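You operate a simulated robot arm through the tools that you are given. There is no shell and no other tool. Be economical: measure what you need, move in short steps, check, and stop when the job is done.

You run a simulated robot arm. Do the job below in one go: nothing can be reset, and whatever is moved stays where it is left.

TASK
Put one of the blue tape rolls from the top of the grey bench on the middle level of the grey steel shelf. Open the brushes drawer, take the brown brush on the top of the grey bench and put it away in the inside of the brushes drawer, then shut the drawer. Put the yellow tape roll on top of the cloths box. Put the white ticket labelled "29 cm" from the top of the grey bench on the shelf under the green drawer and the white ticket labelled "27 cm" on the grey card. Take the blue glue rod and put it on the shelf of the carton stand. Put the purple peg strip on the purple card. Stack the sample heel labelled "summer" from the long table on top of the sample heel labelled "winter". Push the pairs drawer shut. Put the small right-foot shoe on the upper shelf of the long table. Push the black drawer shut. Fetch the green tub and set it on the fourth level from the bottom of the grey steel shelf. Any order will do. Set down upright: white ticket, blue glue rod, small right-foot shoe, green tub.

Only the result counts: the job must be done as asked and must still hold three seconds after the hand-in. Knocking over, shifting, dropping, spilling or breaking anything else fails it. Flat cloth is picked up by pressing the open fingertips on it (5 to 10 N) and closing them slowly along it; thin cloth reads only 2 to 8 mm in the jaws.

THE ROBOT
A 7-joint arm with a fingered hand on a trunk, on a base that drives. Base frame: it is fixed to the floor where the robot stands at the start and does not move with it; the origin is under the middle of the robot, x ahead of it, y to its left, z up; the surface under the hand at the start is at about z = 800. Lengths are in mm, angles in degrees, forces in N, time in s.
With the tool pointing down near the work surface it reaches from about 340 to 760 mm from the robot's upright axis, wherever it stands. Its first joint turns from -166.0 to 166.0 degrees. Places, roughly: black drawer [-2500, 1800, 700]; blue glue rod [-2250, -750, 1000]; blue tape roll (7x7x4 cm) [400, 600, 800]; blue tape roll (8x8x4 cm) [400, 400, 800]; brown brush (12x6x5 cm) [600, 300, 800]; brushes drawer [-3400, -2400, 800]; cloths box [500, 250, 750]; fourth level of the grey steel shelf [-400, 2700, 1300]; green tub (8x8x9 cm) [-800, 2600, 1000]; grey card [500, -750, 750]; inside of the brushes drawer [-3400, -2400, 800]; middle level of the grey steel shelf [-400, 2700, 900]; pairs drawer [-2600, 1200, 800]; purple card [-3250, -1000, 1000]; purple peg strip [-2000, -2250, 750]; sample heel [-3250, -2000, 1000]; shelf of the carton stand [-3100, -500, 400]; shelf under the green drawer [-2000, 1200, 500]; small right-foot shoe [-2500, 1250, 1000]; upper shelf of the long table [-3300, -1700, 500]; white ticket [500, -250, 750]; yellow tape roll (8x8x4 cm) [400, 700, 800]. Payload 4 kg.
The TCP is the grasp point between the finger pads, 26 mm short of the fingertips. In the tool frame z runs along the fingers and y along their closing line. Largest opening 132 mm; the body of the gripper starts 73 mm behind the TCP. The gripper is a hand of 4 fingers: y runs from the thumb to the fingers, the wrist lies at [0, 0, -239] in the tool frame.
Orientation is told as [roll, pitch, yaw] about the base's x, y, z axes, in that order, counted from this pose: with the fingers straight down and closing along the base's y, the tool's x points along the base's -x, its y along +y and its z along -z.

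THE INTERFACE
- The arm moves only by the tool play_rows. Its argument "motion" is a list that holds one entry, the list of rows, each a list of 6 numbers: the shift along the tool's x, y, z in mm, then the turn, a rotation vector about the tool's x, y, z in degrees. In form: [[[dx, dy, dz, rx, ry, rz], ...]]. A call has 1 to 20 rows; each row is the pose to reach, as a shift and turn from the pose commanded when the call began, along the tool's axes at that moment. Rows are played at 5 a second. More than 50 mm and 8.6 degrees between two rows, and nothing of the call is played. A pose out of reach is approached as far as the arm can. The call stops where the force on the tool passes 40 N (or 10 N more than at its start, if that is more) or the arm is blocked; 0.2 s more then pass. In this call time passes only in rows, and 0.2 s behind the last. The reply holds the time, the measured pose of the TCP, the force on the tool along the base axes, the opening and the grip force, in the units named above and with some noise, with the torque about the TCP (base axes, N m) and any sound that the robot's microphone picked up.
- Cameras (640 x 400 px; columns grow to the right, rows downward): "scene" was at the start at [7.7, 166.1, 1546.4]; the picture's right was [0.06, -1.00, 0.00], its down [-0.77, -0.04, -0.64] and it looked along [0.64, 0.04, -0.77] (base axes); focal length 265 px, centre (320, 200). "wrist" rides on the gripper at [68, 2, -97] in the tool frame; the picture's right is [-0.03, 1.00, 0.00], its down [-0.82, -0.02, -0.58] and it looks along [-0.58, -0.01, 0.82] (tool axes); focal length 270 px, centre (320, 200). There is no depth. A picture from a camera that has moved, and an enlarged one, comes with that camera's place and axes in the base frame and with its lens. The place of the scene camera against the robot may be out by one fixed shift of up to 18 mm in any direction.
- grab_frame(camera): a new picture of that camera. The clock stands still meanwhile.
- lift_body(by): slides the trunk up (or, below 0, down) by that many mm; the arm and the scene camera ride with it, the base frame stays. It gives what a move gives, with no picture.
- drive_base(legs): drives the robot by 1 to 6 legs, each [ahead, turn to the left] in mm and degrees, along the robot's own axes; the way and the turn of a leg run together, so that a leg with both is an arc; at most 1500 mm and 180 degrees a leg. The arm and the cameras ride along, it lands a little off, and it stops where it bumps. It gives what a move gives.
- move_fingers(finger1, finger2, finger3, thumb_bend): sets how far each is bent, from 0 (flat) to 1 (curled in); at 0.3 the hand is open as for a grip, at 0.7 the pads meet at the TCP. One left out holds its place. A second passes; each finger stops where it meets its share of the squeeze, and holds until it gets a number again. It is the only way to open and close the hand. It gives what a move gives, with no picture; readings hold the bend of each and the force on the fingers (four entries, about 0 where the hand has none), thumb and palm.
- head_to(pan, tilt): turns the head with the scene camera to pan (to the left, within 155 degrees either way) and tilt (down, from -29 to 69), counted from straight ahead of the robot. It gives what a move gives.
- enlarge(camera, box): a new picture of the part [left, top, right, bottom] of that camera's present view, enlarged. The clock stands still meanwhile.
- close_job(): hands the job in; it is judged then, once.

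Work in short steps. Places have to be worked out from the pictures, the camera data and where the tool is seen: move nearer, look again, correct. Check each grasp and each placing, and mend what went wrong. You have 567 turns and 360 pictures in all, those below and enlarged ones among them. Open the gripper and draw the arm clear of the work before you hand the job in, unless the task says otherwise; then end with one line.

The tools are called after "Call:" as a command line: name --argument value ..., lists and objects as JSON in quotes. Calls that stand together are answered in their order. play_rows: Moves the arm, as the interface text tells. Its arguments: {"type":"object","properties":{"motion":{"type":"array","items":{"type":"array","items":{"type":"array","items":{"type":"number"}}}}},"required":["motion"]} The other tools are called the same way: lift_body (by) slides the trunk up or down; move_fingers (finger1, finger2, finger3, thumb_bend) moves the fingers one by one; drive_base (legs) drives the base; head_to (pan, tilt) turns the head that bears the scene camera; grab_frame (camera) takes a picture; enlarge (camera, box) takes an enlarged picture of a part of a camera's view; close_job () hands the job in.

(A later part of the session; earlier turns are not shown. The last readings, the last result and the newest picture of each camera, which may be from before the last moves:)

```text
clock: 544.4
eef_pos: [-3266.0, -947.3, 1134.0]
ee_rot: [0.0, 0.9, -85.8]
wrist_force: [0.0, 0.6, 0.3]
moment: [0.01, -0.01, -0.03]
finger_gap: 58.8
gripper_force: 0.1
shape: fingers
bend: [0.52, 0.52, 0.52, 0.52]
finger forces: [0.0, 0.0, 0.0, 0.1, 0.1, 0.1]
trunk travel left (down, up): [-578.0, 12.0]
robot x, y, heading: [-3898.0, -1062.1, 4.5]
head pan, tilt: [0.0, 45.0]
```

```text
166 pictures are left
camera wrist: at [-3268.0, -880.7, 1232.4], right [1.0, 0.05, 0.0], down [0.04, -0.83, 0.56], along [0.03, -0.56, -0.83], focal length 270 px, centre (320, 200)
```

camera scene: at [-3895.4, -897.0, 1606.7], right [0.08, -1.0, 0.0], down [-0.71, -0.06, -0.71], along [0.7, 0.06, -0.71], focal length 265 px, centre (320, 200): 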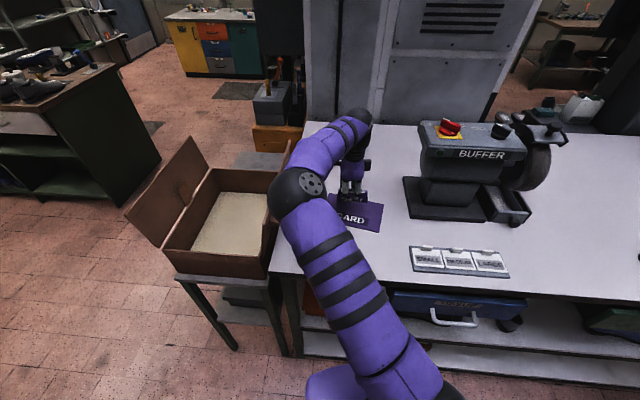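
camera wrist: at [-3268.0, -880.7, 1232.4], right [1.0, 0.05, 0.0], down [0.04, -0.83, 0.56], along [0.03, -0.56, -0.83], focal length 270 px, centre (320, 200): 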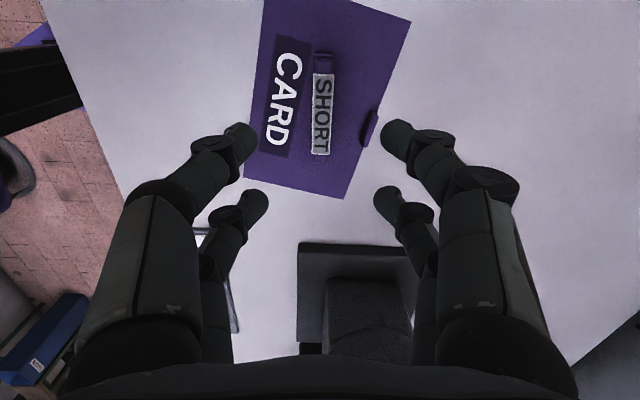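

The peg strip lies on the purple card. Raise, back off, un-rotate the wrist and head to the orange cabinet for the glue rod.

Call:
play_rows --motion '[[[0, 0, -45, 0, 0, 0], [0, 0, -90, 0, 0, 0], [0, 0, -130, 0, 0, 0]]]'

Call:
drive_base --legs '[[-150, 0]]'

Call:
play_rows --motion '[[[0, 0, 0, 0, 0, -8.2], [0, 0, 0, 0, 0, -16.4], [0, 0, 0, 0, 0, -24.6], [0, 0, 0, 0, 0, -32.8], [0, 0, 0, 0, 0, -41], [0, 0, 0, 0, 0, -49.2], [0, 0, 0, 0, 0, -57.4], [0, 0, 0, 0, 0, -65.6], [0, 0, 0, 0, 0, -73.8], [0, 0, 0, 0, 0, -82], [0, 0, 0, 0, 0, -90]]]'

Call:
drive_base --legs '[[0, 86], [1300, 0], [0, -90], [1400, 0], [0, -45]]'

Call:
head_to --pan 0 --tilt 30

Call:
grab_frame --camera "scene"

```text
clock: 545.2
eef_pos: [-3264.5, -951.9, 1263.7]
ee_rot: [-0.2, 1.0, -85.7]
wrist_force: [0.1, 0.0, 0.4]
moment: [0.0, -0.02, 0.01]
finger_gap: 58.7
gripper_force: 0.0
shape: fingers
bend: [0.52, 0.52, 0.52, 0.52]
finger forces: [0.0, 0.0, 0.0, 0.0, 0.1, 0.0]
trunk travel left (down, up): [-578.0, 12.0]
robot x, y, heading: [-3896.9, -1061.6, 4.5]
head pan, tilt: [0.0, 45.0]
```

```text
clock: 546.6
eef_pos: [-3416.5, -962.9, 1263.3]
ee_rot: [0.0, 1.0, -85.6]
wrist_force: [-0.8, -0.5, 0.0]
moment: [-0.01, -0.03, 0.0]
finger_gap: 58.7
gripper_force: 0.1
shape: fingers
bend: [0.52, 0.52, 0.52, 0.52]
finger forces: [0.0, 0.0, 0.0, 0.0, 0.0, 0.0]
trunk travel left (down, up): [-578.0, 12.0]
robot x, y, heading: [-4049.3, -1072.7, 4.7]
head pan, tilt: [0.0, 45.0]
```

```text
clock: 549.0
eef_pos: [-3414.9, -963.1, 1262.6]
ee_rot: [0.9, 0.1, 4.6]
wrist_force: [-0.7, -0.9, 0.5]
moment: [-0.02, -0.01, -0.02]
finger_gap: 58.4
gripper_force: 0.0
shape: fingers
bend: [0.52, 0.52, 0.52, 0.52]
finger forces: [0.0, 0.1, 0.0, 0.1, 0.1, 0.1]
trunk travel left (down, up): [-578.0, 12.0]
robot x, y, heading: [-4044.6, -1069.8, 4.8]
head pan, tilt: [0.0, 45.0]
```

```text
clock: 572.6
eef_pos: [-2200.9, -160.0, 1261.8]
ee_rot: [1.1, 0.2, -43.9]
wrist_force: [0.1, 0.1, 0.4]
moment: [-0.01, -0.02, 0.01]
finger_gap: 58.7
gripper_force: 0.0
shape: fingers
bend: [0.52, 0.52, 0.52, 0.52]
finger forces: [0.1, 0.0, 0.1, 0.0, 0.0, 0.1]
trunk travel left (down, up): [-578.0, 12.0]
robot x, y, heading: [-2701.1, 235.8, -43.8]
head pan, tilt: [0.0, 45.0]
```

```text
clock: 573.4
eef_pos: [-2199.6, -159.8, 1261.9]
ee_rot: [1.0, 0.1, -43.9]
wrist_force: [0.0, 0.2, -0.3]
moment: [0.01, 0.01, -0.01]
finger_gap: 58.7
gripper_force: 0.0
shape: fingers
bend: [0.52, 0.52, 0.52, 0.52]
finger forces: [0.0, 0.0, 0.1, 0.0, 0.1, 0.1]
trunk travel left (down, up): [-578.0, 12.0]
robot x, y, heading: [-2701.2, 238.4, -44.0]
head pan, tilt: [0.0, 30.0]
```

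```text
165 pictures are left
camera scene: at [-2582.8, 336.1, 1629.2], right [-0.69, -0.72, 0.0], down [-0.36, 0.35, -0.87], along [0.63, -0.6, -0.5], focal length 265 px, centre (320, 200)
```

scene: 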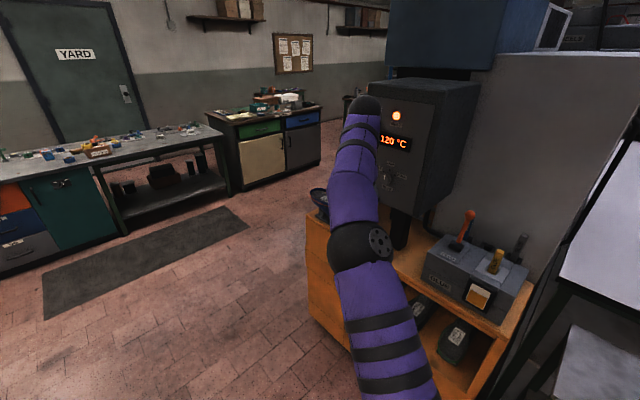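

Zoom onto the grey box with rods.

Call:
enlarge --camera "scene" --box '[400, 180, 560, 320]'

Call:
grab_frame --camera "wrist"

```text
2.86 times, centred on (480, 250) of scene
camera zoom: at [-2582.8, 336.1, 1629.2], right [-0.69, -0.72, 0.0], down [-0.36, 0.35, -0.87], along [0.63, -0.6, -0.5], focal length 756 px, centre (-137, 57)
```

zoom: 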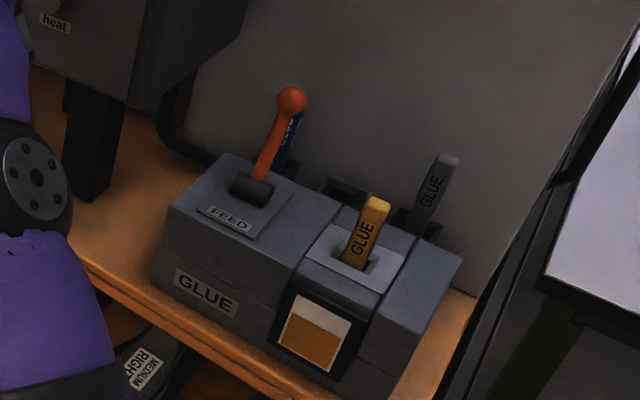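

```text
163 pictures are left
camera wrist: at [-2249.0, -112.7, 1358.4], right [0.71, 0.7, 0.02], down [0.57, -0.59, 0.58], along [0.41, -0.4, -0.82], focal length 270 px, centre (320, 200)
```

wrist: 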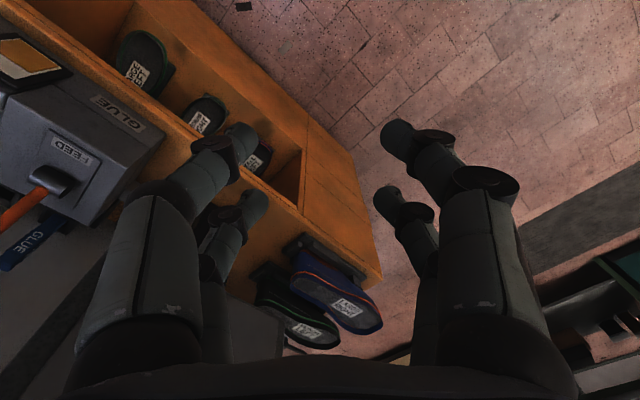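

The blue GLUE rod stands behind the orange lever at ≈(-2370,-640). Drive to face it from the north, a bit to the west.

Call:
drive_base --legs '[[0, 44], [200, 0], [0, -90], [200, 0]]'

Call:
head_to --pan 0 --tilt 45

Call:
grab_frame --camera "scene"

Call:
grab_frame --camera "wrist"

```text
clock: 582.6
eef_pos: [-2435.3, -598.0, 1261.8]
ee_rot: [0.9, -0.1, -90.0]
wrist_force: [0.2, 0.7, 0.3]
moment: [-0.01, -0.01, -0.02]
finger_gap: 58.8
gripper_force: 0.2
shape: fingers
bend: [0.52, 0.52, 0.52, 0.52]
finger forces: [0.0, 0.1, 0.1, 0.1, 0.1, 0.1]
trunk travel left (down, up): [-578.0, 12.0]
robot x, y, heading: [-2500.2, 40.0, -89.2]
head pan, tilt: [0.0, 30.0]
```

```text
clock: 583.4
eef_pos: [-2435.0, -598.7, 1262.2]
ee_rot: [0.9, 0.1, -90.0]
wrist_force: [0.0, 0.9, 0.0]
moment: [0.0, -0.01, 0.0]
finger_gap: 58.5
gripper_force: 0.2
shape: fingers
bend: [0.52, 0.52, 0.52, 0.52]
finger forces: [0.0, 0.0, 0.0, 0.0, 0.1, 0.0]
trunk travel left (down, up): [-578.0, 12.0]
robot x, y, heading: [-2499.3, 38.7, -89.3]
head pan, tilt: [0.0, 45.0]
```

```text
162 pictures are left
camera scene: at [-2353.2, 27.4, 1606.7], right [-1.0, -0.01, 0.0], down [-0.01, 0.71, -0.71], along [0.01, -0.71, -0.71], focal length 265 px, centre (320, 200)
```

scene: 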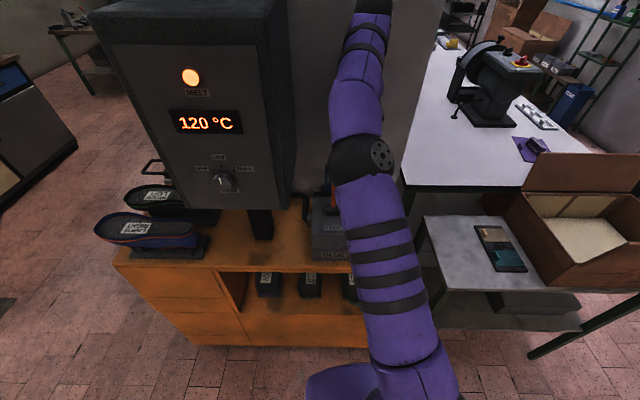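

```text
161 pictures are left
camera wrist: at [-2434.9, -529.6, 1358.6], right [1.0, -0.02, 0.02], down [-0.03, -0.82, 0.58], along [0.0, -0.58, -0.82], focal length 270 px, centre (320, 200)
```

wrist: 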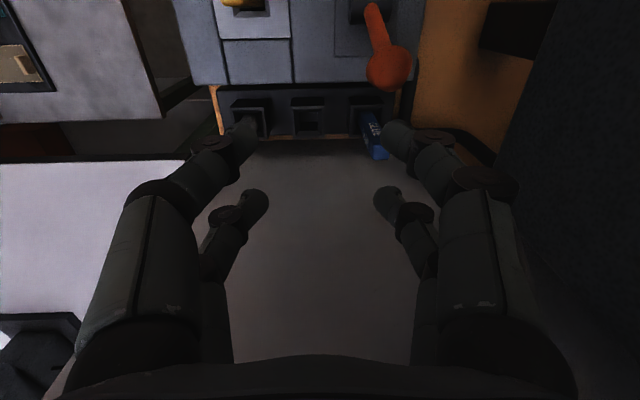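

The rod stands in a rack close to a wall behind the lever. I'll pull the hand back and tilt it for a better look before planning the grasp.

Call:
play_rows --motion '[[[40, 0, 0, 0, 0, 0], [80, 0, 0, 0, 0, 0], [120, 0, 0, 0, -8, 0], [150, 0, 0, 0, -16, 0], [160, 0, 0, 0, -24, 0]]]'

Call:
grab_frame --camera "wrist"

Call:
enlarge --camera "scene" --box '[240, 150, 400, 290]'

```text
clock: 584.6
eef_pos: [-2435.5, -438.5, 1262.5]
ee_rot: [1.2, -24.1, -90.4]
wrist_force: [0.7, 0.7, -0.2]
moment: [-0.01, 0.02, 0.05]
finger_gap: 58.8
gripper_force: 0.1
shape: fingers
bend: [0.52, 0.52, 0.52, 0.52]
finger forces: [0.0, 0.0, 0.1, 0.0, 0.1, 0.0]
trunk travel left (down, up): [-578.0, 12.0]
robot x, y, heading: [-2501.0, 38.1, -89.4]
head pan, tilt: [0.0, 45.0]
```

```text
160 pictures are left
camera wrist: at [-2434.5, -336.0, 1322.0], right [1.0, -0.02, 0.03], down [-0.04, -0.51, 0.86], along [-0.01, -0.86, -0.51], focal length 270 px, centre (320, 200)
```

wrist: 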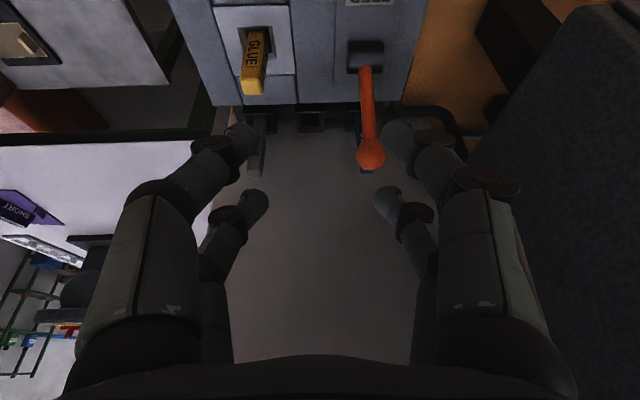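

```text
2.86 times, centred on (320, 220) of scene
camera zoom: at [-2353.0, 27.9, 1606.7], right [-1.0, -0.01, 0.0], down [-0.01, 0.71, -0.71], along [0.01, -0.71, -0.71], focal length 756 px, centre (320, 143)
```

zoom: 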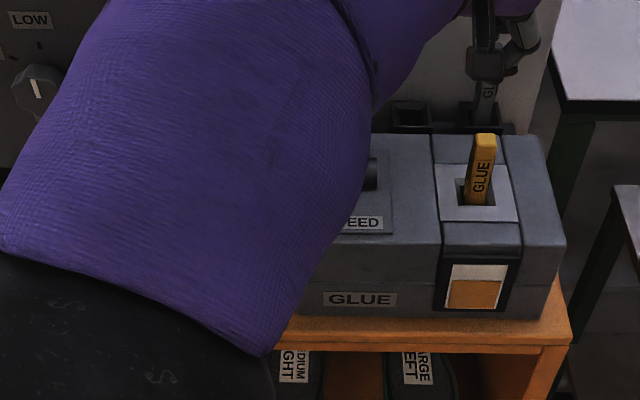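

Measured: lever ball ≈(-2380,-568,1128), blue rod ≈(-2365,-669) with top z≈1077, wall y≈-694. I'll come from above with a nearly vertical hand, yawed 15° so the camera misses the lever, gripping with the far finger pair only.

Call:
play_rows --motion '[[[-30, 19, 6, 0.7, 5.2, 3.7], [-60, 38, 12, 1.4, 10.4, 7.4], [-90, 57, 18, 2.1, 15.7, 11.1], [-121, 76, 23.4, 2.75, 20.9, 14.8]]]'

Call:
grab_frame --camera "wrist"

```text
clock: 585.6
eef_pos: [-2360.6, -558.2, 1289.7]
ee_rot: [1.8, -2.3, -105.1]
wrist_force: [-0.5, -0.3, 0.5]
moment: [-0.02, -0.01, -0.01]
finger_gap: 58.7
gripper_force: 0.1
shape: fingers
bend: [0.52, 0.52, 0.52, 0.52]
finger forces: [0.0, 0.0, 0.0, 0.1, 0.0, 0.0]
trunk travel left (down, up): [-578.0, 12.0]
robot x, y, heading: [-2493.7, 37.6, -89.5]
head pan, tilt: [0.0, 45.0]
```

```text
158 pictures are left
camera wrist: at [-2341.8, -487.0, 1382.9], right [0.96, -0.28, 0.03], down [-0.24, -0.75, 0.61], along [-0.15, -0.59, -0.79], focal length 270 px, centre (320, 200)
```

wrist: 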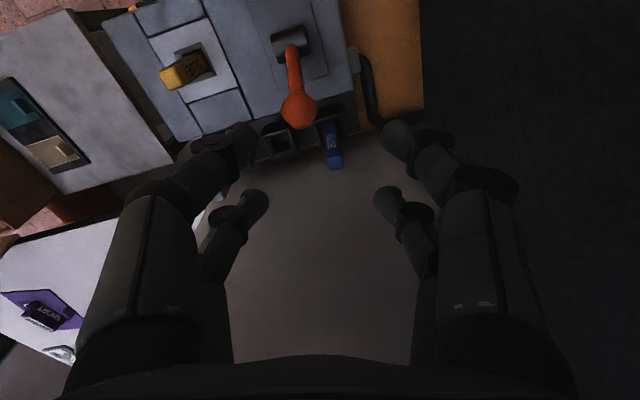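

The rod top matches (-2365,-668,1077). Move over it, then descend to z≈1130 and check.

Call:
play_rows --motion '[[[-30, 8, 0, 0, 0, 0], [-60, 17, 0, 0, 0, 0], [-86.5, 25, 0, 0, 0, 0], [-86.5, 25, 40, 0, 0, 0], [-86.5, 25, 80, 0, 0, 0], [-86.5, 25, 120, 0, 0, 0], [-86.5, 25, 155, 0, 0, 0]]]'

Call:
grab_frame --camera "wrist"

Call:
grab_frame --camera "scene"

```text
clock: 587.2
eef_pos: [-2355.6, -656.8, 1140.6]
ee_rot: [1.6, -2.6, -105.0]
wrist_force: [0.9, 0.4, 0.6]
moment: [-0.02, 0.03, -0.02]
finger_gap: 59.0
gripper_force: 0.0
shape: fingers
bend: [0.52, 0.52, 0.52, 0.52]
finger forces: [0.0, 0.0, 0.1, 0.0, 0.0, 0.1]
out of reach, approached as far as the arm can: row 2, 3, 4, 5
trunk travel left (down, up): [-578.0, 12.0]
robot x, y, heading: [-2497.1, 39.2, -89.5]
head pan, tilt: [0.0, 45.0]
```

```text
157 pictures are left
camera wrist: at [-2337.1, -585.2, 1234.5], right [0.96, -0.28, 0.03], down [-0.24, -0.75, 0.61], along [-0.15, -0.6, -0.79], focal length 270 px, centre (320, 200)
```

wrist: 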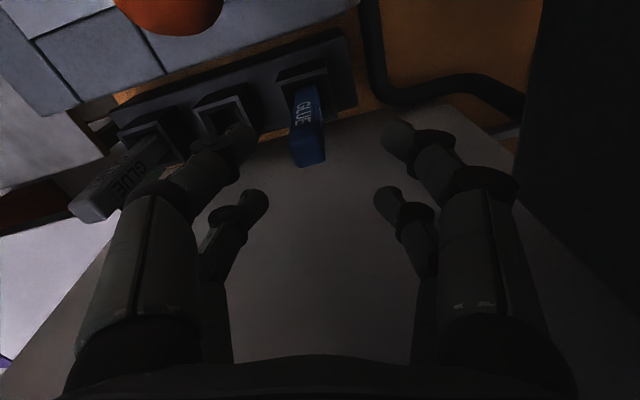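

```text
156 pictures are left
camera scene: at [-2352.3, 27.8, 1606.6], right [-1.0, -0.01, 0.0], down [-0.01, 0.71, -0.71], along [0.01, -0.71, -0.71], focal length 265 px, centre (320, 200)
```

scene: 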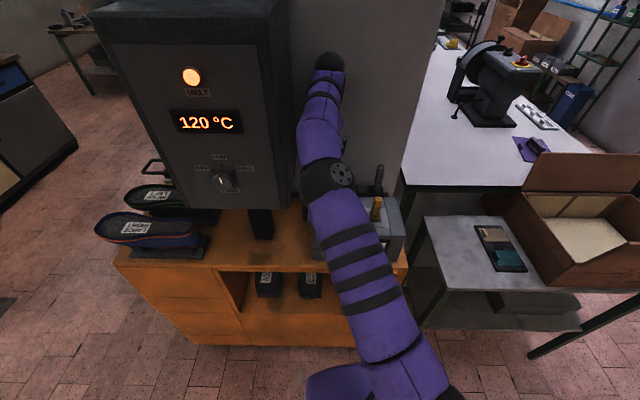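

Fine-align by ~9 mm and descend to z≈1072.

Call:
play_rows --motion '[[[7.6, -5.6, 0, 0, 0, 0], [7.6, -5.6, 25, 0, 0, 0], [7.6, -5.6, 45, 0, 0, 0]]]'

Call:
grab_frame --camera "wrist"

```text
clock: 588.0
eef_pos: [-2358.1, -650.6, 1096.7]
ee_rot: [1.6, -2.6, -105.0]
wrist_force: [-0.4, -1.0, -0.4]
moment: [-0.02, -0.01, 0.03]
finger_gap: 58.9
gripper_force: 0.0
shape: fingers
bend: [0.52, 0.52, 0.52, 0.52]
finger forces: [0.0, 0.0, 0.1, 0.0, 0.0, 0.0]
trunk travel left (down, up): [-578.0, 12.0]
robot x, y, heading: [-2498.5, 40.3, -89.3]
head pan, tilt: [0.0, 45.0]
```

```text
155 pictures are left
camera wrist: at [-2340.4, -580.5, 1189.3], right [0.96, -0.28, 0.03], down [-0.24, -0.75, 0.61], along [-0.15, -0.59, -0.79], focal length 270 px, centre (320, 200)
```

wrist: 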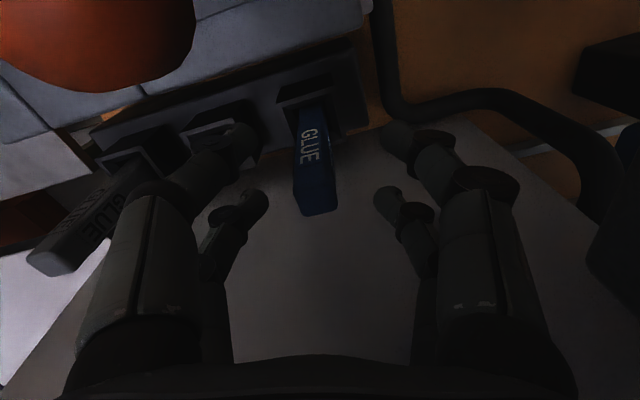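

Rod is between the far pair. Descend 25 mm and close finger2/finger3.

Call:
play_rows --motion '[[[0, 0, 12, 0, 0, 0], [0, 0, 25, 0, 0, 0]]]'

Call:
move_fingers --finger2 0.75 --finger3 0.75

Call:
grab_frame --camera "wrist"

```text
clock: 588.6
eef_pos: [-2358.4, -650.7, 1071.1]
ee_rot: [1.7, -2.6, -105.0]
wrist_force: [-0.3, 0.6, 0.2]
moment: [0.01, -0.04, -0.02]
finger_gap: 58.9
gripper_force: 0.0
shape: fingers
bend: [0.52, 0.52, 0.52, 0.52]
finger forces: [0.1, 0.1, 0.1, 0.1, 0.0, 0.1]
trunk travel left (down, up): [-578.0, 12.0]
robot x, y, heading: [-2497.3, 38.0, -89.5]
head pan, tilt: [0.0, 45.0]
```

```text
clock: 589.6
eef_pos: [-2358.4, -651.9, 1072.2]
ee_rot: [1.7, -2.7, -105.0]
wrist_force: [0.8, 0.1, 1.1]
moment: [0.01, 0.02, 0.02]
finger_gap: 58.9
gripper_force: 8.1
shape: fingers
bend: [0.52, 0.68, 0.67, 0.52]
finger forces: [0.1, 7.7, 7.7, 0.0, 0.1, 0.0]
trunk travel left (down, up): [-578.0, 12.0]
robot x, y, heading: [-2497.3, 38.1, -89.5]
head pan, tilt: [0.0, 45.0]
```

```text
154 pictures are left
camera wrist: at [-2339.4, -580.6, 1164.8], right [0.96, -0.28, 0.03], down [-0.24, -0.75, 0.61], along [-0.15, -0.59, -0.79], focal length 270 px, centre (320, 200)
```

wrist: 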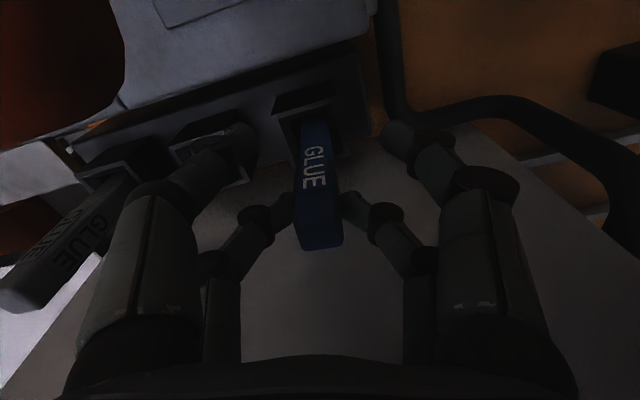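

Rod gripped (7.7 N each). Lift straight up.

Call:
play_rows --motion '[[[0, 0, -8, 0, 0, 0], [0, 0, -20, 0, 0, 0], [0, 0, -40, 0, 0, 0], [0, 0, -65, 0, 0, 0], [0, 0, -90, 0, 0, 0]]]'

Call:
grab_frame --camera "wrist"

```text
clock: 590.8
eef_pos: [-2361.1, -646.2, 1161.3]
ee_rot: [1.7, -2.5, -105.0]
wrist_force: [-0.4, -1.6, -1.2]
moment: [0.01, 0.01, -0.01]
finger_gap: 58.6
gripper_force: 7.8
shape: fingers
bend: [0.52, 0.68, 0.67, 0.52]
finger forces: [0.0, 7.8, 7.8, 0.0, 0.0, 0.1]
trunk travel left (down, up): [-578.0, 12.0]
robot x, y, heading: [-2499.6, 39.8, -89.7]
head pan, tilt: [0.0, 45.0]
```

```text
153 pictures are left
camera wrist: at [-2341.4, -576.0, 1254.2], right [0.96, -0.28, 0.03], down [-0.24, -0.75, 0.61], along [-0.15, -0.59, -0.79], focal length 270 px, centre (320, 200)
```

wrist: 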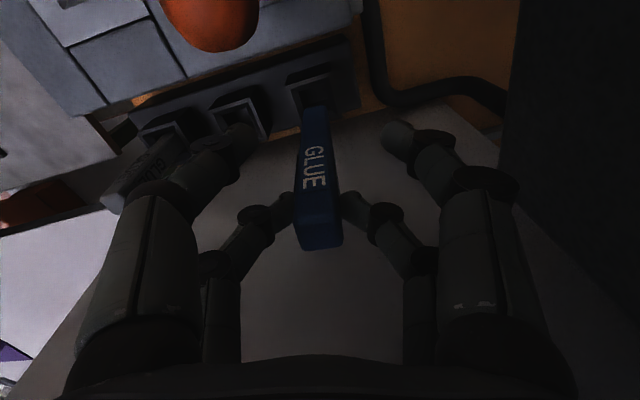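

Lift further to clear everything and look again.

Call:
play_rows --motion '[[[0, 0, -40, 0, 0, 0], [0, 0, -80, 0, 0, 0], [0, 0, -120, 0, 0, 0]]]'

Call:
grab_frame --camera "wrist"

Call:
enlarge --camera "scene" --box '[260, 20, 420, 240]'

```text
clock: 591.6
eef_pos: [-2359.6, -616.2, 1265.8]
ee_rot: [1.8, -2.6, -105.0]
wrist_force: [0.4, -0.5, -1.2]
moment: [0.01, -0.03, 0.01]
finger_gap: 58.7
gripper_force: 7.6
shape: fingers
bend: [0.52, 0.68, 0.67, 0.52]
finger forces: [0.0, 7.7, 7.5, 0.0, 0.0, 0.0]
out of reach, approached as far as the arm can: row 2, 3
trunk travel left (down, up): [-578.0, 12.0]
robot x, y, heading: [-2496.3, 37.7, -89.6]
head pan, tilt: [0.0, 45.0]
```

```text
152 pictures are left
camera wrist: at [-2341.1, -544.4, 1359.5], right [0.96, -0.28, 0.03], down [-0.24, -0.75, 0.61], along [-0.15, -0.6, -0.79], focal length 270 px, centre (320, 200)
```

wrist: 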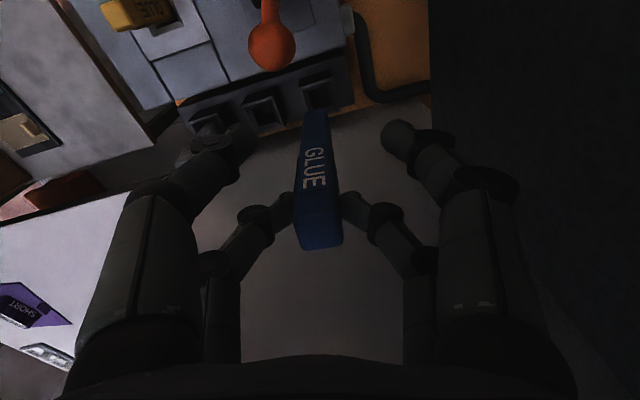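

```text
1.82 times, centred on (340, 130) of scene
camera zoom: at [-2353.8, 28.6, 1606.8], right [-1.0, -0.01, 0.0], down [-0.01, 0.71, -0.71], along [0.01, -0.71, -0.71], focal length 481 px, centre (284, 327)
```

zoom: 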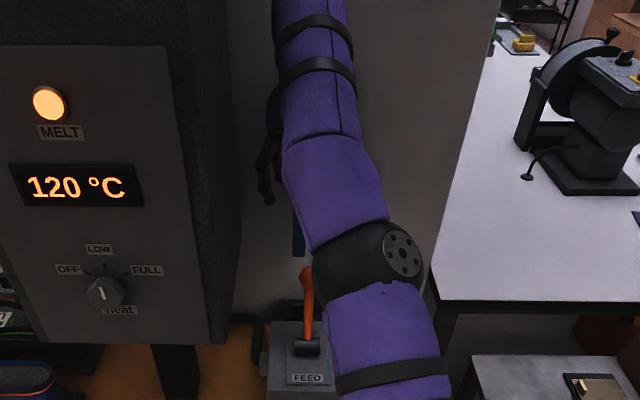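

Rod is free (≈200 mm long). To pass the lever I shift 78 mm west at this height, then reverse the base.

Call:
play_rows --motion '[[[-10, -38, 0, 0, 0, 0], [-20, -75, 0, 0, 0, 0]]]'

Call:
grab_frame --camera "wrist"

```text
clock: 592.2
eef_pos: [-2437.9, -616.8, 1264.8]
ee_rot: [1.8, -2.7, -104.9]
wrist_force: [0.2, 0.3, -0.8]
moment: [0.0, -0.03, 0.03]
finger_gap: 59.0
gripper_force: 7.7
shape: fingers
bend: [0.52, 0.68, 0.67, 0.52]
finger forces: [0.0, 7.6, 7.6, 0.0, 0.1, 0.0]
trunk travel left (down, up): [-578.0, 12.0]
robot x, y, heading: [-2498.3, 40.1, -89.5]
head pan, tilt: [0.0, 45.0]
```

```text
150 pictures are left
camera wrist: at [-2419.7, -545.2, 1357.9], right [0.96, -0.28, 0.03], down [-0.24, -0.75, 0.61], along [-0.15, -0.6, -0.79], focal length 270 px, centre (320, 200)
```

wrist: 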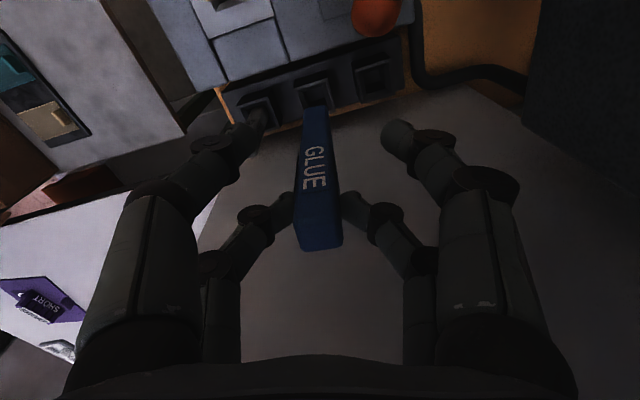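

Clear corridor. Reverse, then move over to the carton stand.

Call:
drive_base --legs '[[-260, 0], [0, -90], [480, 0], [0, 90]]'

Call:
grab_frame --camera "scene"

Call:
grab_frame --camera "wrist"

```text
clock: 604.9
eef_pos: [-2908.8, -373.4, 1264.5]
ee_rot: [1.8, -2.7, -104.0]
wrist_force: [-0.1, 1.3, 0.2]
moment: [-0.02, 0.0, -0.01]
finger_gap: 59.0
gripper_force: 7.3
shape: fingers
bend: [0.52, 0.68, 0.67, 0.52]
finger forces: [0.0, 7.5, 7.5, 0.0, 0.0, 0.0]
trunk travel left (down, up): [-578.0, 12.0]
robot x, y, heading: [-2979.0, 280.8, -88.5]
head pan, tilt: [0.0, 45.0]
```

```text
149 pictures are left
camera scene: at [-2834.0, 272.7, 1606.7], right [-1.0, -0.03, 0.0], down [-0.02, 0.71, -0.71], along [0.02, -0.71, -0.71], focal length 265 px, centre (320, 200)
```

scene: 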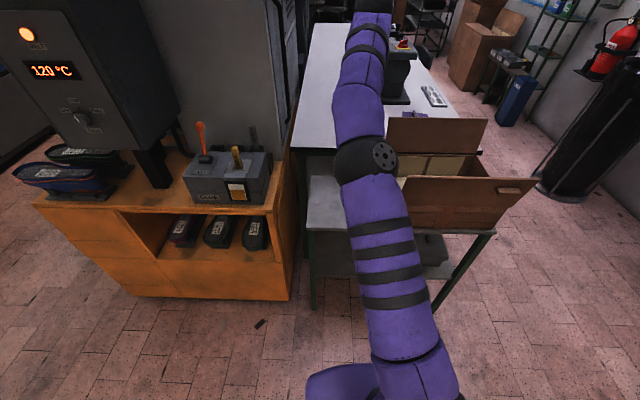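

```text
148 pictures are left
camera wrist: at [-2891.2, -301.2, 1357.9], right [0.96, -0.27, 0.03], down [-0.23, -0.76, 0.61], along [-0.14, -0.6, -0.79], focal length 270 px, centre (320, 200)
```

wrist: 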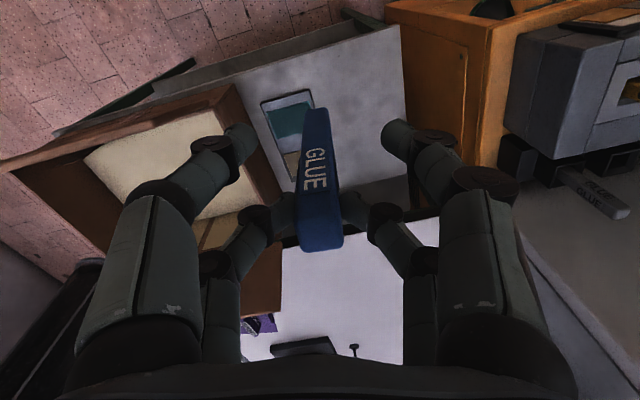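

Stand top z≈770, north edge y≈-394, free area x -2960…-2775. The rod is held near its top, too tall a hand for the shelf gap, so I'll stand it briefly on the stand top and regrasp it at mid-height with a tilted hand.

Call:
play_rows --motion '[[[5, 18, 0, 0, 0, -7], [9, 38, 0, 0, 0, -14]]]'

Call:
drive_base --legs '[[85, 0]]'

Call:
grab_frame --camera "wrist"

```text
clock: 605.5
eef_pos: [-2869.3, -372.3, 1265.8]
ee_rot: [1.0, -2.9, -90.0]
wrist_force: [-0.2, 0.3, -0.1]
moment: [0.0, -0.02, 0.02]
finger_gap: 58.9
gripper_force: 7.5
shape: fingers
bend: [0.52, 0.68, 0.67, 0.52]
finger forces: [0.0, 7.5, 7.5, 0.0, 0.1, 0.0]
trunk travel left (down, up): [-578.0, 12.0]
robot x, y, heading: [-2978.2, 282.3, -88.7]
head pan, tilt: [0.0, 45.0]
```

```text
clock: 606.6
eef_pos: [-2868.0, -459.4, 1265.0]
ee_rot: [1.2, -2.9, -90.2]
wrist_force: [-0.8, -0.7, 0.2]
moment: [0.06, -0.01, 0.01]
finger_gap: 58.9
gripper_force: 7.7
shape: fingers
bend: [0.52, 0.68, 0.67, 0.52]
finger forces: [0.0, 7.6, 7.5, 0.0, 0.0, 0.0]
trunk travel left (down, up): [-578.0, 12.0]
robot x, y, heading: [-2977.3, 193.3, -88.6]
head pan, tilt: [0.0, 45.0]
```

```text
147 pictures are left
camera wrist: at [-2866.9, -385.9, 1357.9], right [1.0, -0.03, 0.02], down [-0.03, -0.79, 0.62], along [0.0, -0.62, -0.79], focal length 270 px, centre (320, 200)
```

wrist: 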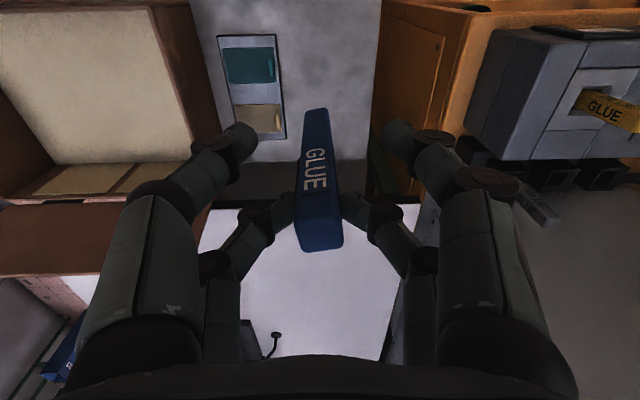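

Landing spot is clear. Descend to z≈1000, then feel.

Call:
play_rows --motion '[[[0, 0, 45, 0, 0, 0], [0, 0, 90, 0, 0, 0], [0, 0, 135, 0, 0, 0], [0, 0, 180, 0, 0, 0], [0, 0, 225, 0, 0, 0], [0, 0, 255, 0, 0, 0]]]'

Call:
grab_frame --camera "wrist"

Call:
grab_frame --camera "scene"

```text
clock: 608.0
eef_pos: [-2861.2, -470.8, 1010.1]
ee_rot: [1.0, -2.9, -90.2]
wrist_force: [0.3, -0.9, -1.0]
moment: [-0.03, 0.03, 0.02]
finger_gap: 58.8
gripper_force: 6.8
shape: fingers
bend: [0.52, 0.68, 0.67, 0.52]
finger forces: [0.0, 7.4, 7.5, 0.0, 0.0, 0.1]
trunk travel left (down, up): [-578.0, 12.0]
robot x, y, heading: [-2974.6, 197.6, -88.5]
head pan, tilt: [0.0, 45.0]
```

```text
146 pictures are left
camera wrist: at [-2861.7, -397.9, 1102.4], right [1.0, -0.03, 0.02], down [-0.03, -0.79, 0.62], along [0.0, -0.62, -0.79], focal length 270 px, centre (320, 200)
```

wrist: 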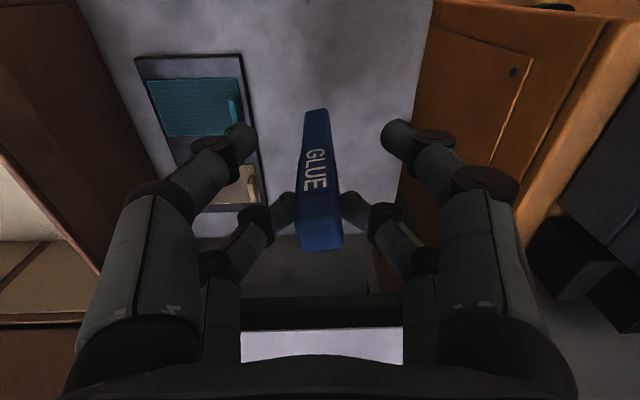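

```text
145 pictures are left
camera scene: at [-2831.7, 186.4, 1606.7], right [-1.0, -0.02, 0.0], down [-0.02, 0.71, -0.71], along [0.02, -0.71, -0.71], focal length 265 px, centre (320, 200)
```

scene: 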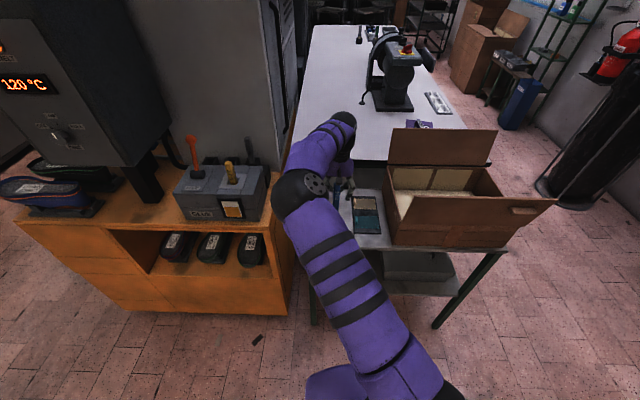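

Call:
play_rows --motion '[[[0, 0, 8, 0, 0, 0], [0, 0, 15, 0, 0, 0], [0, 0, 20, 0, 0, 0]]]'

Call:
play_rows --motion '[[[0, 0, 4, 0, 0, 0], [0, 0, 8, 0, 0, 0]]]'

Call:
play_rows --motion '[[[0, 0, 4, 0, 0, 0], [0, 0, 8, 0, 0, 0]]]'

Call:
grab_frame --camera "wrist"

```text
clock: 608.8
eef_pos: [-2862.5, -473.0, 990.1]
ee_rot: [1.2, -2.9, -90.2]
wrist_force: [0.1, 0.3, -1.3]
moment: [-0.01, 0.0, 0.01]
finger_gap: 59.1
gripper_force: 7.4
shape: fingers
bend: [0.52, 0.68, 0.67, 0.52]
finger forces: [0.1, 7.5, 7.4, 0.0, 0.1, 0.0]
trunk travel left (down, up): [-578.0, 12.0]
robot x, y, heading: [-2975.2, 193.7, -88.9]
head pan, tilt: [0.0, 45.0]
```

```text
clock: 609.4
eef_pos: [-2861.9, -471.3, 982.4]
ee_rot: [1.2, -2.8, -90.1]
wrist_force: [-0.7, 0.4, -0.7]
moment: [-0.01, 0.02, 0.01]
finger_gap: 58.7
gripper_force: 7.6
shape: fingers
bend: [0.52, 0.68, 0.67, 0.52]
finger forces: [0.0, 7.5, 7.5, 0.1, 0.0, 0.0]
trunk travel left (down, up): [-578.0, 12.0]
robot x, y, heading: [-2975.6, 195.6, -88.5]
head pan, tilt: [0.0, 45.0]
```

```text
clock: 610.0
eef_pos: [-2863.1, -473.7, 974.2]
ee_rot: [0.9, -3.0, -90.1]
wrist_force: [0.1, 0.4, -0.7]
moment: [0.04, -0.01, -0.01]
finger_gap: 58.8
gripper_force: 7.2
shape: fingers
bend: [0.52, 0.68, 0.67, 0.52]
finger forces: [0.0, 7.5, 7.6, 0.0, 0.0, 0.0]
trunk travel left (down, up): [-578.0, 12.0]
robot x, y, heading: [-2976.4, 196.6, -89.0]
head pan, tilt: [0.0, 45.0]
```

```text
144 pictures are left
camera wrist: at [-2861.6, -400.0, 1067.1], right [1.0, -0.03, 0.02], down [-0.03, -0.79, 0.62], along [0.0, -0.62, -0.79], focal length 270 px, centre (320, 200)
```

wrist: 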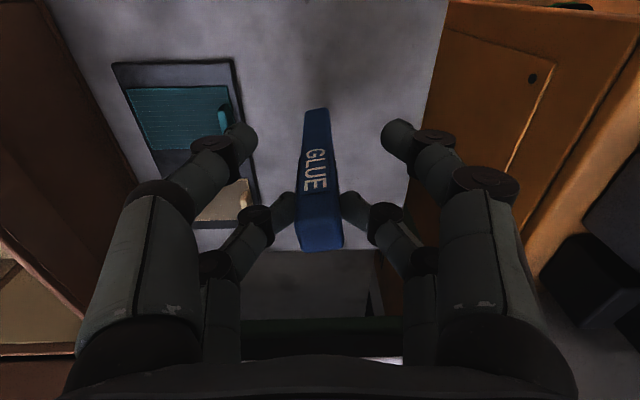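

Call:
play_rows --motion '[[[0, 0, 5, 0, 0, 0], [0, 0, 10, 0, 0, 0], [0, 0, 15, 0, 0, 0], [0, 0, 20, 0, 0, 0]]]'

Call:
grab_frame --camera "wrist"

```text
clock: 611.0
eef_pos: [-2861.6, -473.5, 954.3]
ee_rot: [1.1, -2.9, -90.2]
wrist_force: [0.1, -0.9, 0.2]
moment: [0.0, -0.02, 0.0]
finger_gap: 58.9
gripper_force: 7.6
shape: fingers
bend: [0.52, 0.68, 0.67, 0.52]
finger forces: [0.1, 7.5, 7.5, 0.0, 0.0, 0.1]
trunk travel left (down, up): [-578.0, 12.0]
robot x, y, heading: [-2978.3, 195.9, -88.8]
head pan, tilt: [0.0, 45.0]
```

```text
143 pictures are left
camera wrist: at [-2861.0, -400.8, 1047.3], right [1.0, -0.03, 0.02], down [-0.03, -0.79, 0.62], along [0.0, -0.62, -0.79], focal length 270 px, centre (320, 200)
```

wrist: 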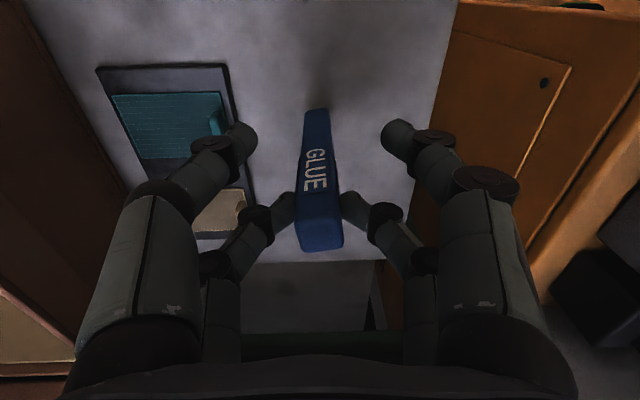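

Call:
play_rows --motion '[[[0, 0, 6, 0, 0, 0], [0, 0, 12, 0, 0, 0], [0, 0, 18, 0, 0, 0], [0, 0, 24, 0, 0, 0]]]'

Call:
play_rows --motion '[[[0, 0, 5, 0, 0, 0], [0, 0, 10, 0, 0, 0]]]'

Call:
play_rows --motion '[[[0, 0, 5, 0, 0, 0], [0, 0, 10, 0, 0, 0]]]'

Call:
grab_frame --camera "wrist"

```text
clock: 612.0
eef_pos: [-2861.9, -476.4, 931.6]
ee_rot: [1.1, -3.1, -90.2]
wrist_force: [-0.8, -0.1, 7.3]
moment: [-0.16, 0.04, 0.02]
finger_gap: 59.1
gripper_force: 8.6
shape: fingers
bend: [0.52, 0.71, 0.7, 0.52]
finger forces: [0.0, 8.1, 8.6, 0.1, 0.0, 0.0]
trunk travel left (down, up): [-578.0, 12.0]
robot x, y, heading: [-2973.4, 195.8, -88.4]
head pan, tilt: [0.0, 45.0]
```

```text
clock: 612.6
eef_pos: [-2861.4, -475.9, 923.2]
ee_rot: [1.1, -3.0, -90.3]
wrist_force: [-0.7, 0.6, 11.5]
moment: [-0.2, 0.02, 0.03]
finger_gap: 59.1
gripper_force: 8.1
shape: fingers
bend: [0.52, 0.71, 0.71, 0.52]
finger forces: [0.0, 8.2, 8.6, 0.0, 0.0, 0.1]
trunk travel left (down, up): [-578.0, 12.0]
robot x, y, heading: [-2975.3, 197.7, -88.6]
head pan, tilt: [0.0, 45.0]
```

```text
clock: 613.2
eef_pos: [-2862.1, -475.9, 910.6]
ee_rot: [1.1, -2.9, -90.2]
wrist_force: [1.2, 0.6, 6.2]
moment: [-0.12, -0.05, -0.01]
finger_gap: 59.2
gripper_force: 7.6
shape: fingers
bend: [0.52, 0.71, 0.71, 0.52]
finger forces: [0.0, 7.5, 7.1, 0.1, 0.1, 0.1]
trunk travel left (down, up): [-578.0, 12.0]
robot x, y, heading: [-2972.6, 194.7, -88.5]
head pan, tilt: [0.0, 45.0]
```

```text
142 pictures are left
camera wrist: at [-2860.5, -402.4, 1004.0], right [1.0, -0.03, 0.02], down [-0.03, -0.79, 0.62], along [0.0, -0.62, -0.79], focal length 270 px, centre (320, 200)
```

wrist: 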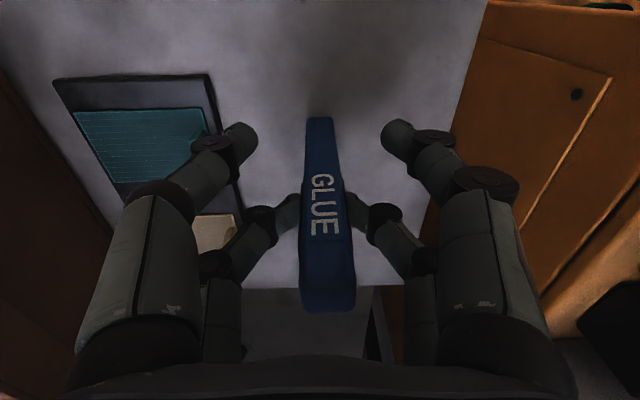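

The rod stands on the surface (slid a bit through the pads; length ≈170 mm). Open the far pair a little and check that it stands.

Call:
move_fingers --finger2 0.62 --finger3 0.62

Call:
grab_frame --camera "wrist"

```text
clock: 614.2
eef_pos: [-2861.2, -477.7, 911.1]
ee_rot: [1.1, -3.0, -90.1]
wrist_force: [0.1, -0.6, -0.6]
moment: [0.01, 0.0, -0.02]
finger_gap: 58.8
gripper_force: 0.1
shape: fingers
bend: [0.52, 0.62, 0.62, 0.52]
finger forces: [0.1, 0.1, 0.0, 0.1, 0.0, 0.1]
trunk travel left (down, up): [-578.0, 12.0]
robot x, y, heading: [-2978.4, 194.9, -88.5]
head pan, tilt: [0.0, 45.0]
```

```text
141 pictures are left
camera wrist: at [-2860.8, -403.2, 1003.9], right [1.0, -0.03, 0.02], down [-0.03, -0.79, 0.62], along [0.0, -0.62, -0.79], focal length 270 px, centre (320, 200)
```

wrist: 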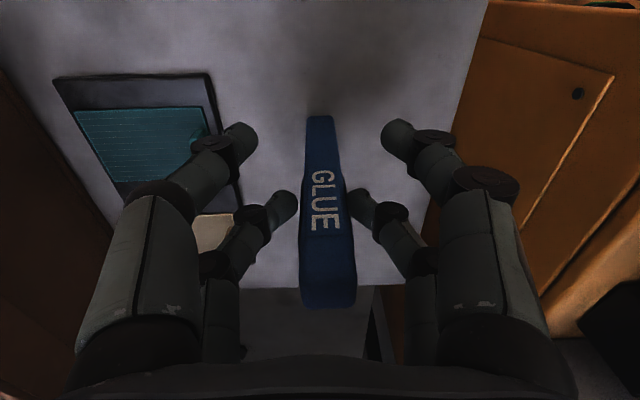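

It stands. Keeping the fingers around it, tilt the hand to ~60° while sinking to mid-height.

Call:
play_rows --motion '[[[0, 0, 4, 0, -7.1, 0], [-1, 0, 8, 0, -14.2, 0], [-2, 0, 14, 0, -21.3, 0], [-3, 0, 22, 0, -28.4, 0], [-4, 0, 32, 0, -35.6, 0], [-5, 0, 42, 0, -42.7, 0], [-5, 0, 52, 0, -49.8, 0], [-5, 0, 61, 0, -57, 0]]]'

Call:
grab_frame --camera "wrist"

Call:
enlarge --camera "scene" --box '[280, 120, 440, 260]'

```text
clock: 616.0
eef_pos: [-2861.0, -484.3, 850.5]
ee_rot: [1.9, -59.9, -91.7]
wrist_force: [0.0, -0.5, -0.2]
moment: [0.04, 0.01, 0.02]
finger_gap: 58.9
gripper_force: 0.0
shape: fingers
bend: [0.52, 0.62, 0.62, 0.52]
finger forces: [0.0, 0.0, 0.1, 0.0, 0.0, 0.0]
trunk travel left (down, up): [-578.0, 12.0]
robot x, y, heading: [-2977.3, 193.3, -88.5]
head pan, tilt: [0.0, 45.0]
```

```text
140 pictures are left
camera wrist: at [-2857.4, -365.7, 838.7], right [1.0, -0.01, 0.04], down [-0.04, 0.09, 0.99], along [-0.02, -1.0, 0.09], focal length 270 px, centre (320, 200)
```

wrist: 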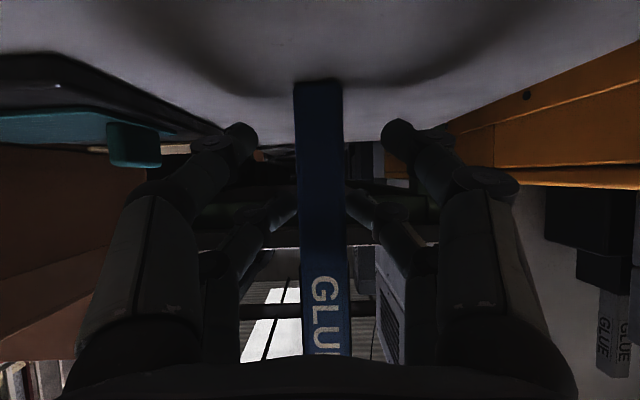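

```text
2.86 times, centred on (360, 190) of scene
camera zoom: at [-2831.7, 186.7, 1606.7], right [-1.0, -0.02, 0.0], down [-0.02, 0.71, -0.71], along [0.02, -0.71, -0.71], focal length 756 px, centre (206, 229)
```

zoom: 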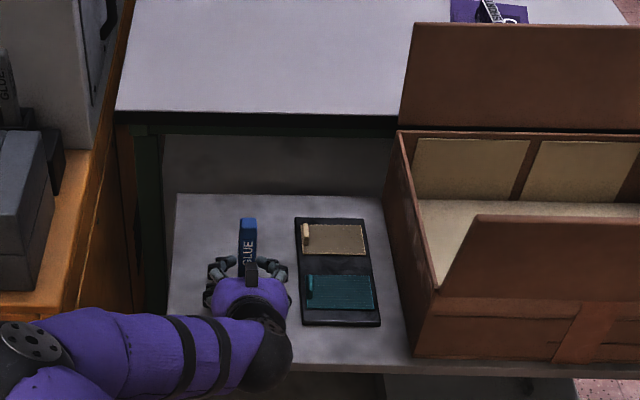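

Excellent: the rod stands between all fingers. Close all.

Call:
move_fingers --finger1 0.78 --finger2 0.78 --finger3 0.78 --thumb_bend 0.78

Call:
grab_frame --camera "wrist"

```text
clock: 617.0
eef_pos: [-2859.6, -484.8, 849.1]
ee_rot: [2.1, -59.8, -91.9]
wrist_force: [-0.4, -0.5, -0.2]
moment: [-0.03, 0.01, -0.02]
finger_gap: 0.0
gripper_force: 0.2
shape: fingers
bend: [0.75, 0.75, 0.75, 0.74]
finger forces: [0.1, 0.0, 0.1, 0.0, 0.1, 0.0]
trunk travel left (down, up): [-578.0, 12.0]
robot x, y, heading: [-2976.0, 195.9, -88.6]
head pan, tilt: [0.0, 45.0]
```

```text
138 pictures are left
camera wrist: at [-2857.1, -365.7, 838.7], right [1.0, -0.01, 0.04], down [-0.04, 0.09, 1.0], along [-0.02, -1.0, 0.09], focal length 270 px, centre (320, 200)
```

wrist: 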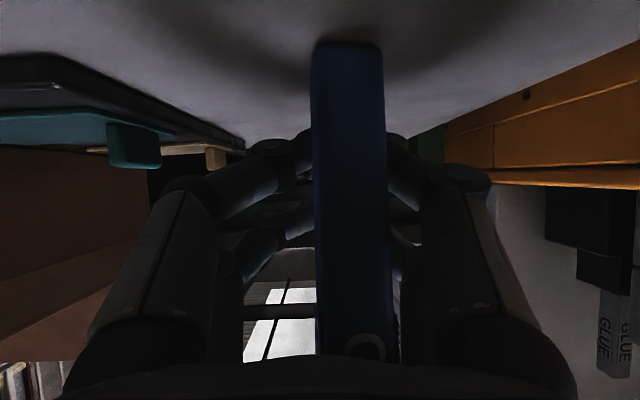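

The fingers swept the free-standing rod back toward the palm (still upright, inside the hand). Re-open and look.

Call:
move_fingers --finger1 0.5 --finger2 0.5 --finger3 0.5 --thumb_bend 0.5

Call:
grab_frame --camera "wrist"

Call:
enlarge --camera "scene" --box '[280, 120, 440, 260]'

```text
clock: 618.0
eef_pos: [-2859.8, -484.0, 849.2]
ee_rot: [2.1, -59.9, -91.9]
wrist_force: [0.4, -0.2, 0.5]
moment: [-0.03, -0.01, 0.0]
finger_gap: 65.1
gripper_force: 0.1
shape: fingers
bend: [0.5, 0.5, 0.5, 0.5]
finger forces: [0.0, 0.1, 0.0, 0.0, 0.0, 0.0]
trunk travel left (down, up): [-578.0, 12.0]
robot x, y, heading: [-2975.9, 195.3, -88.7]
head pan, tilt: [0.0, 45.0]
```

```text
137 pictures are left
camera wrist: at [-2857.1, -365.7, 838.7], right [1.0, -0.01, 0.04], down [-0.04, 0.09, 1.0], along [-0.02, -1.0, 0.09], focal length 270 px, centre (320, 200)
```

wrist: 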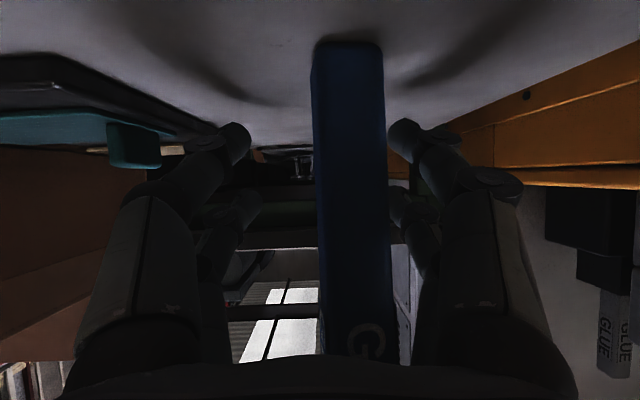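

```text
2.86 times, centred on (360, 190) of scene
camera zoom: at [-2831.8, 186.7, 1606.7], right [-1.0, -0.02, 0.0], down [-0.02, 0.71, -0.71], along [0.02, -0.71, -0.71], focal length 756 px, centre (206, 229)
```

zoom: 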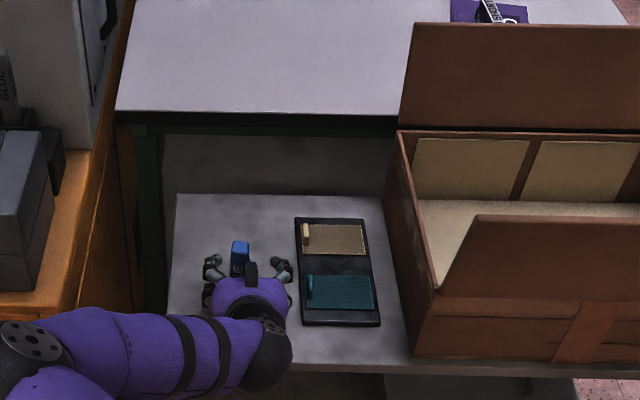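

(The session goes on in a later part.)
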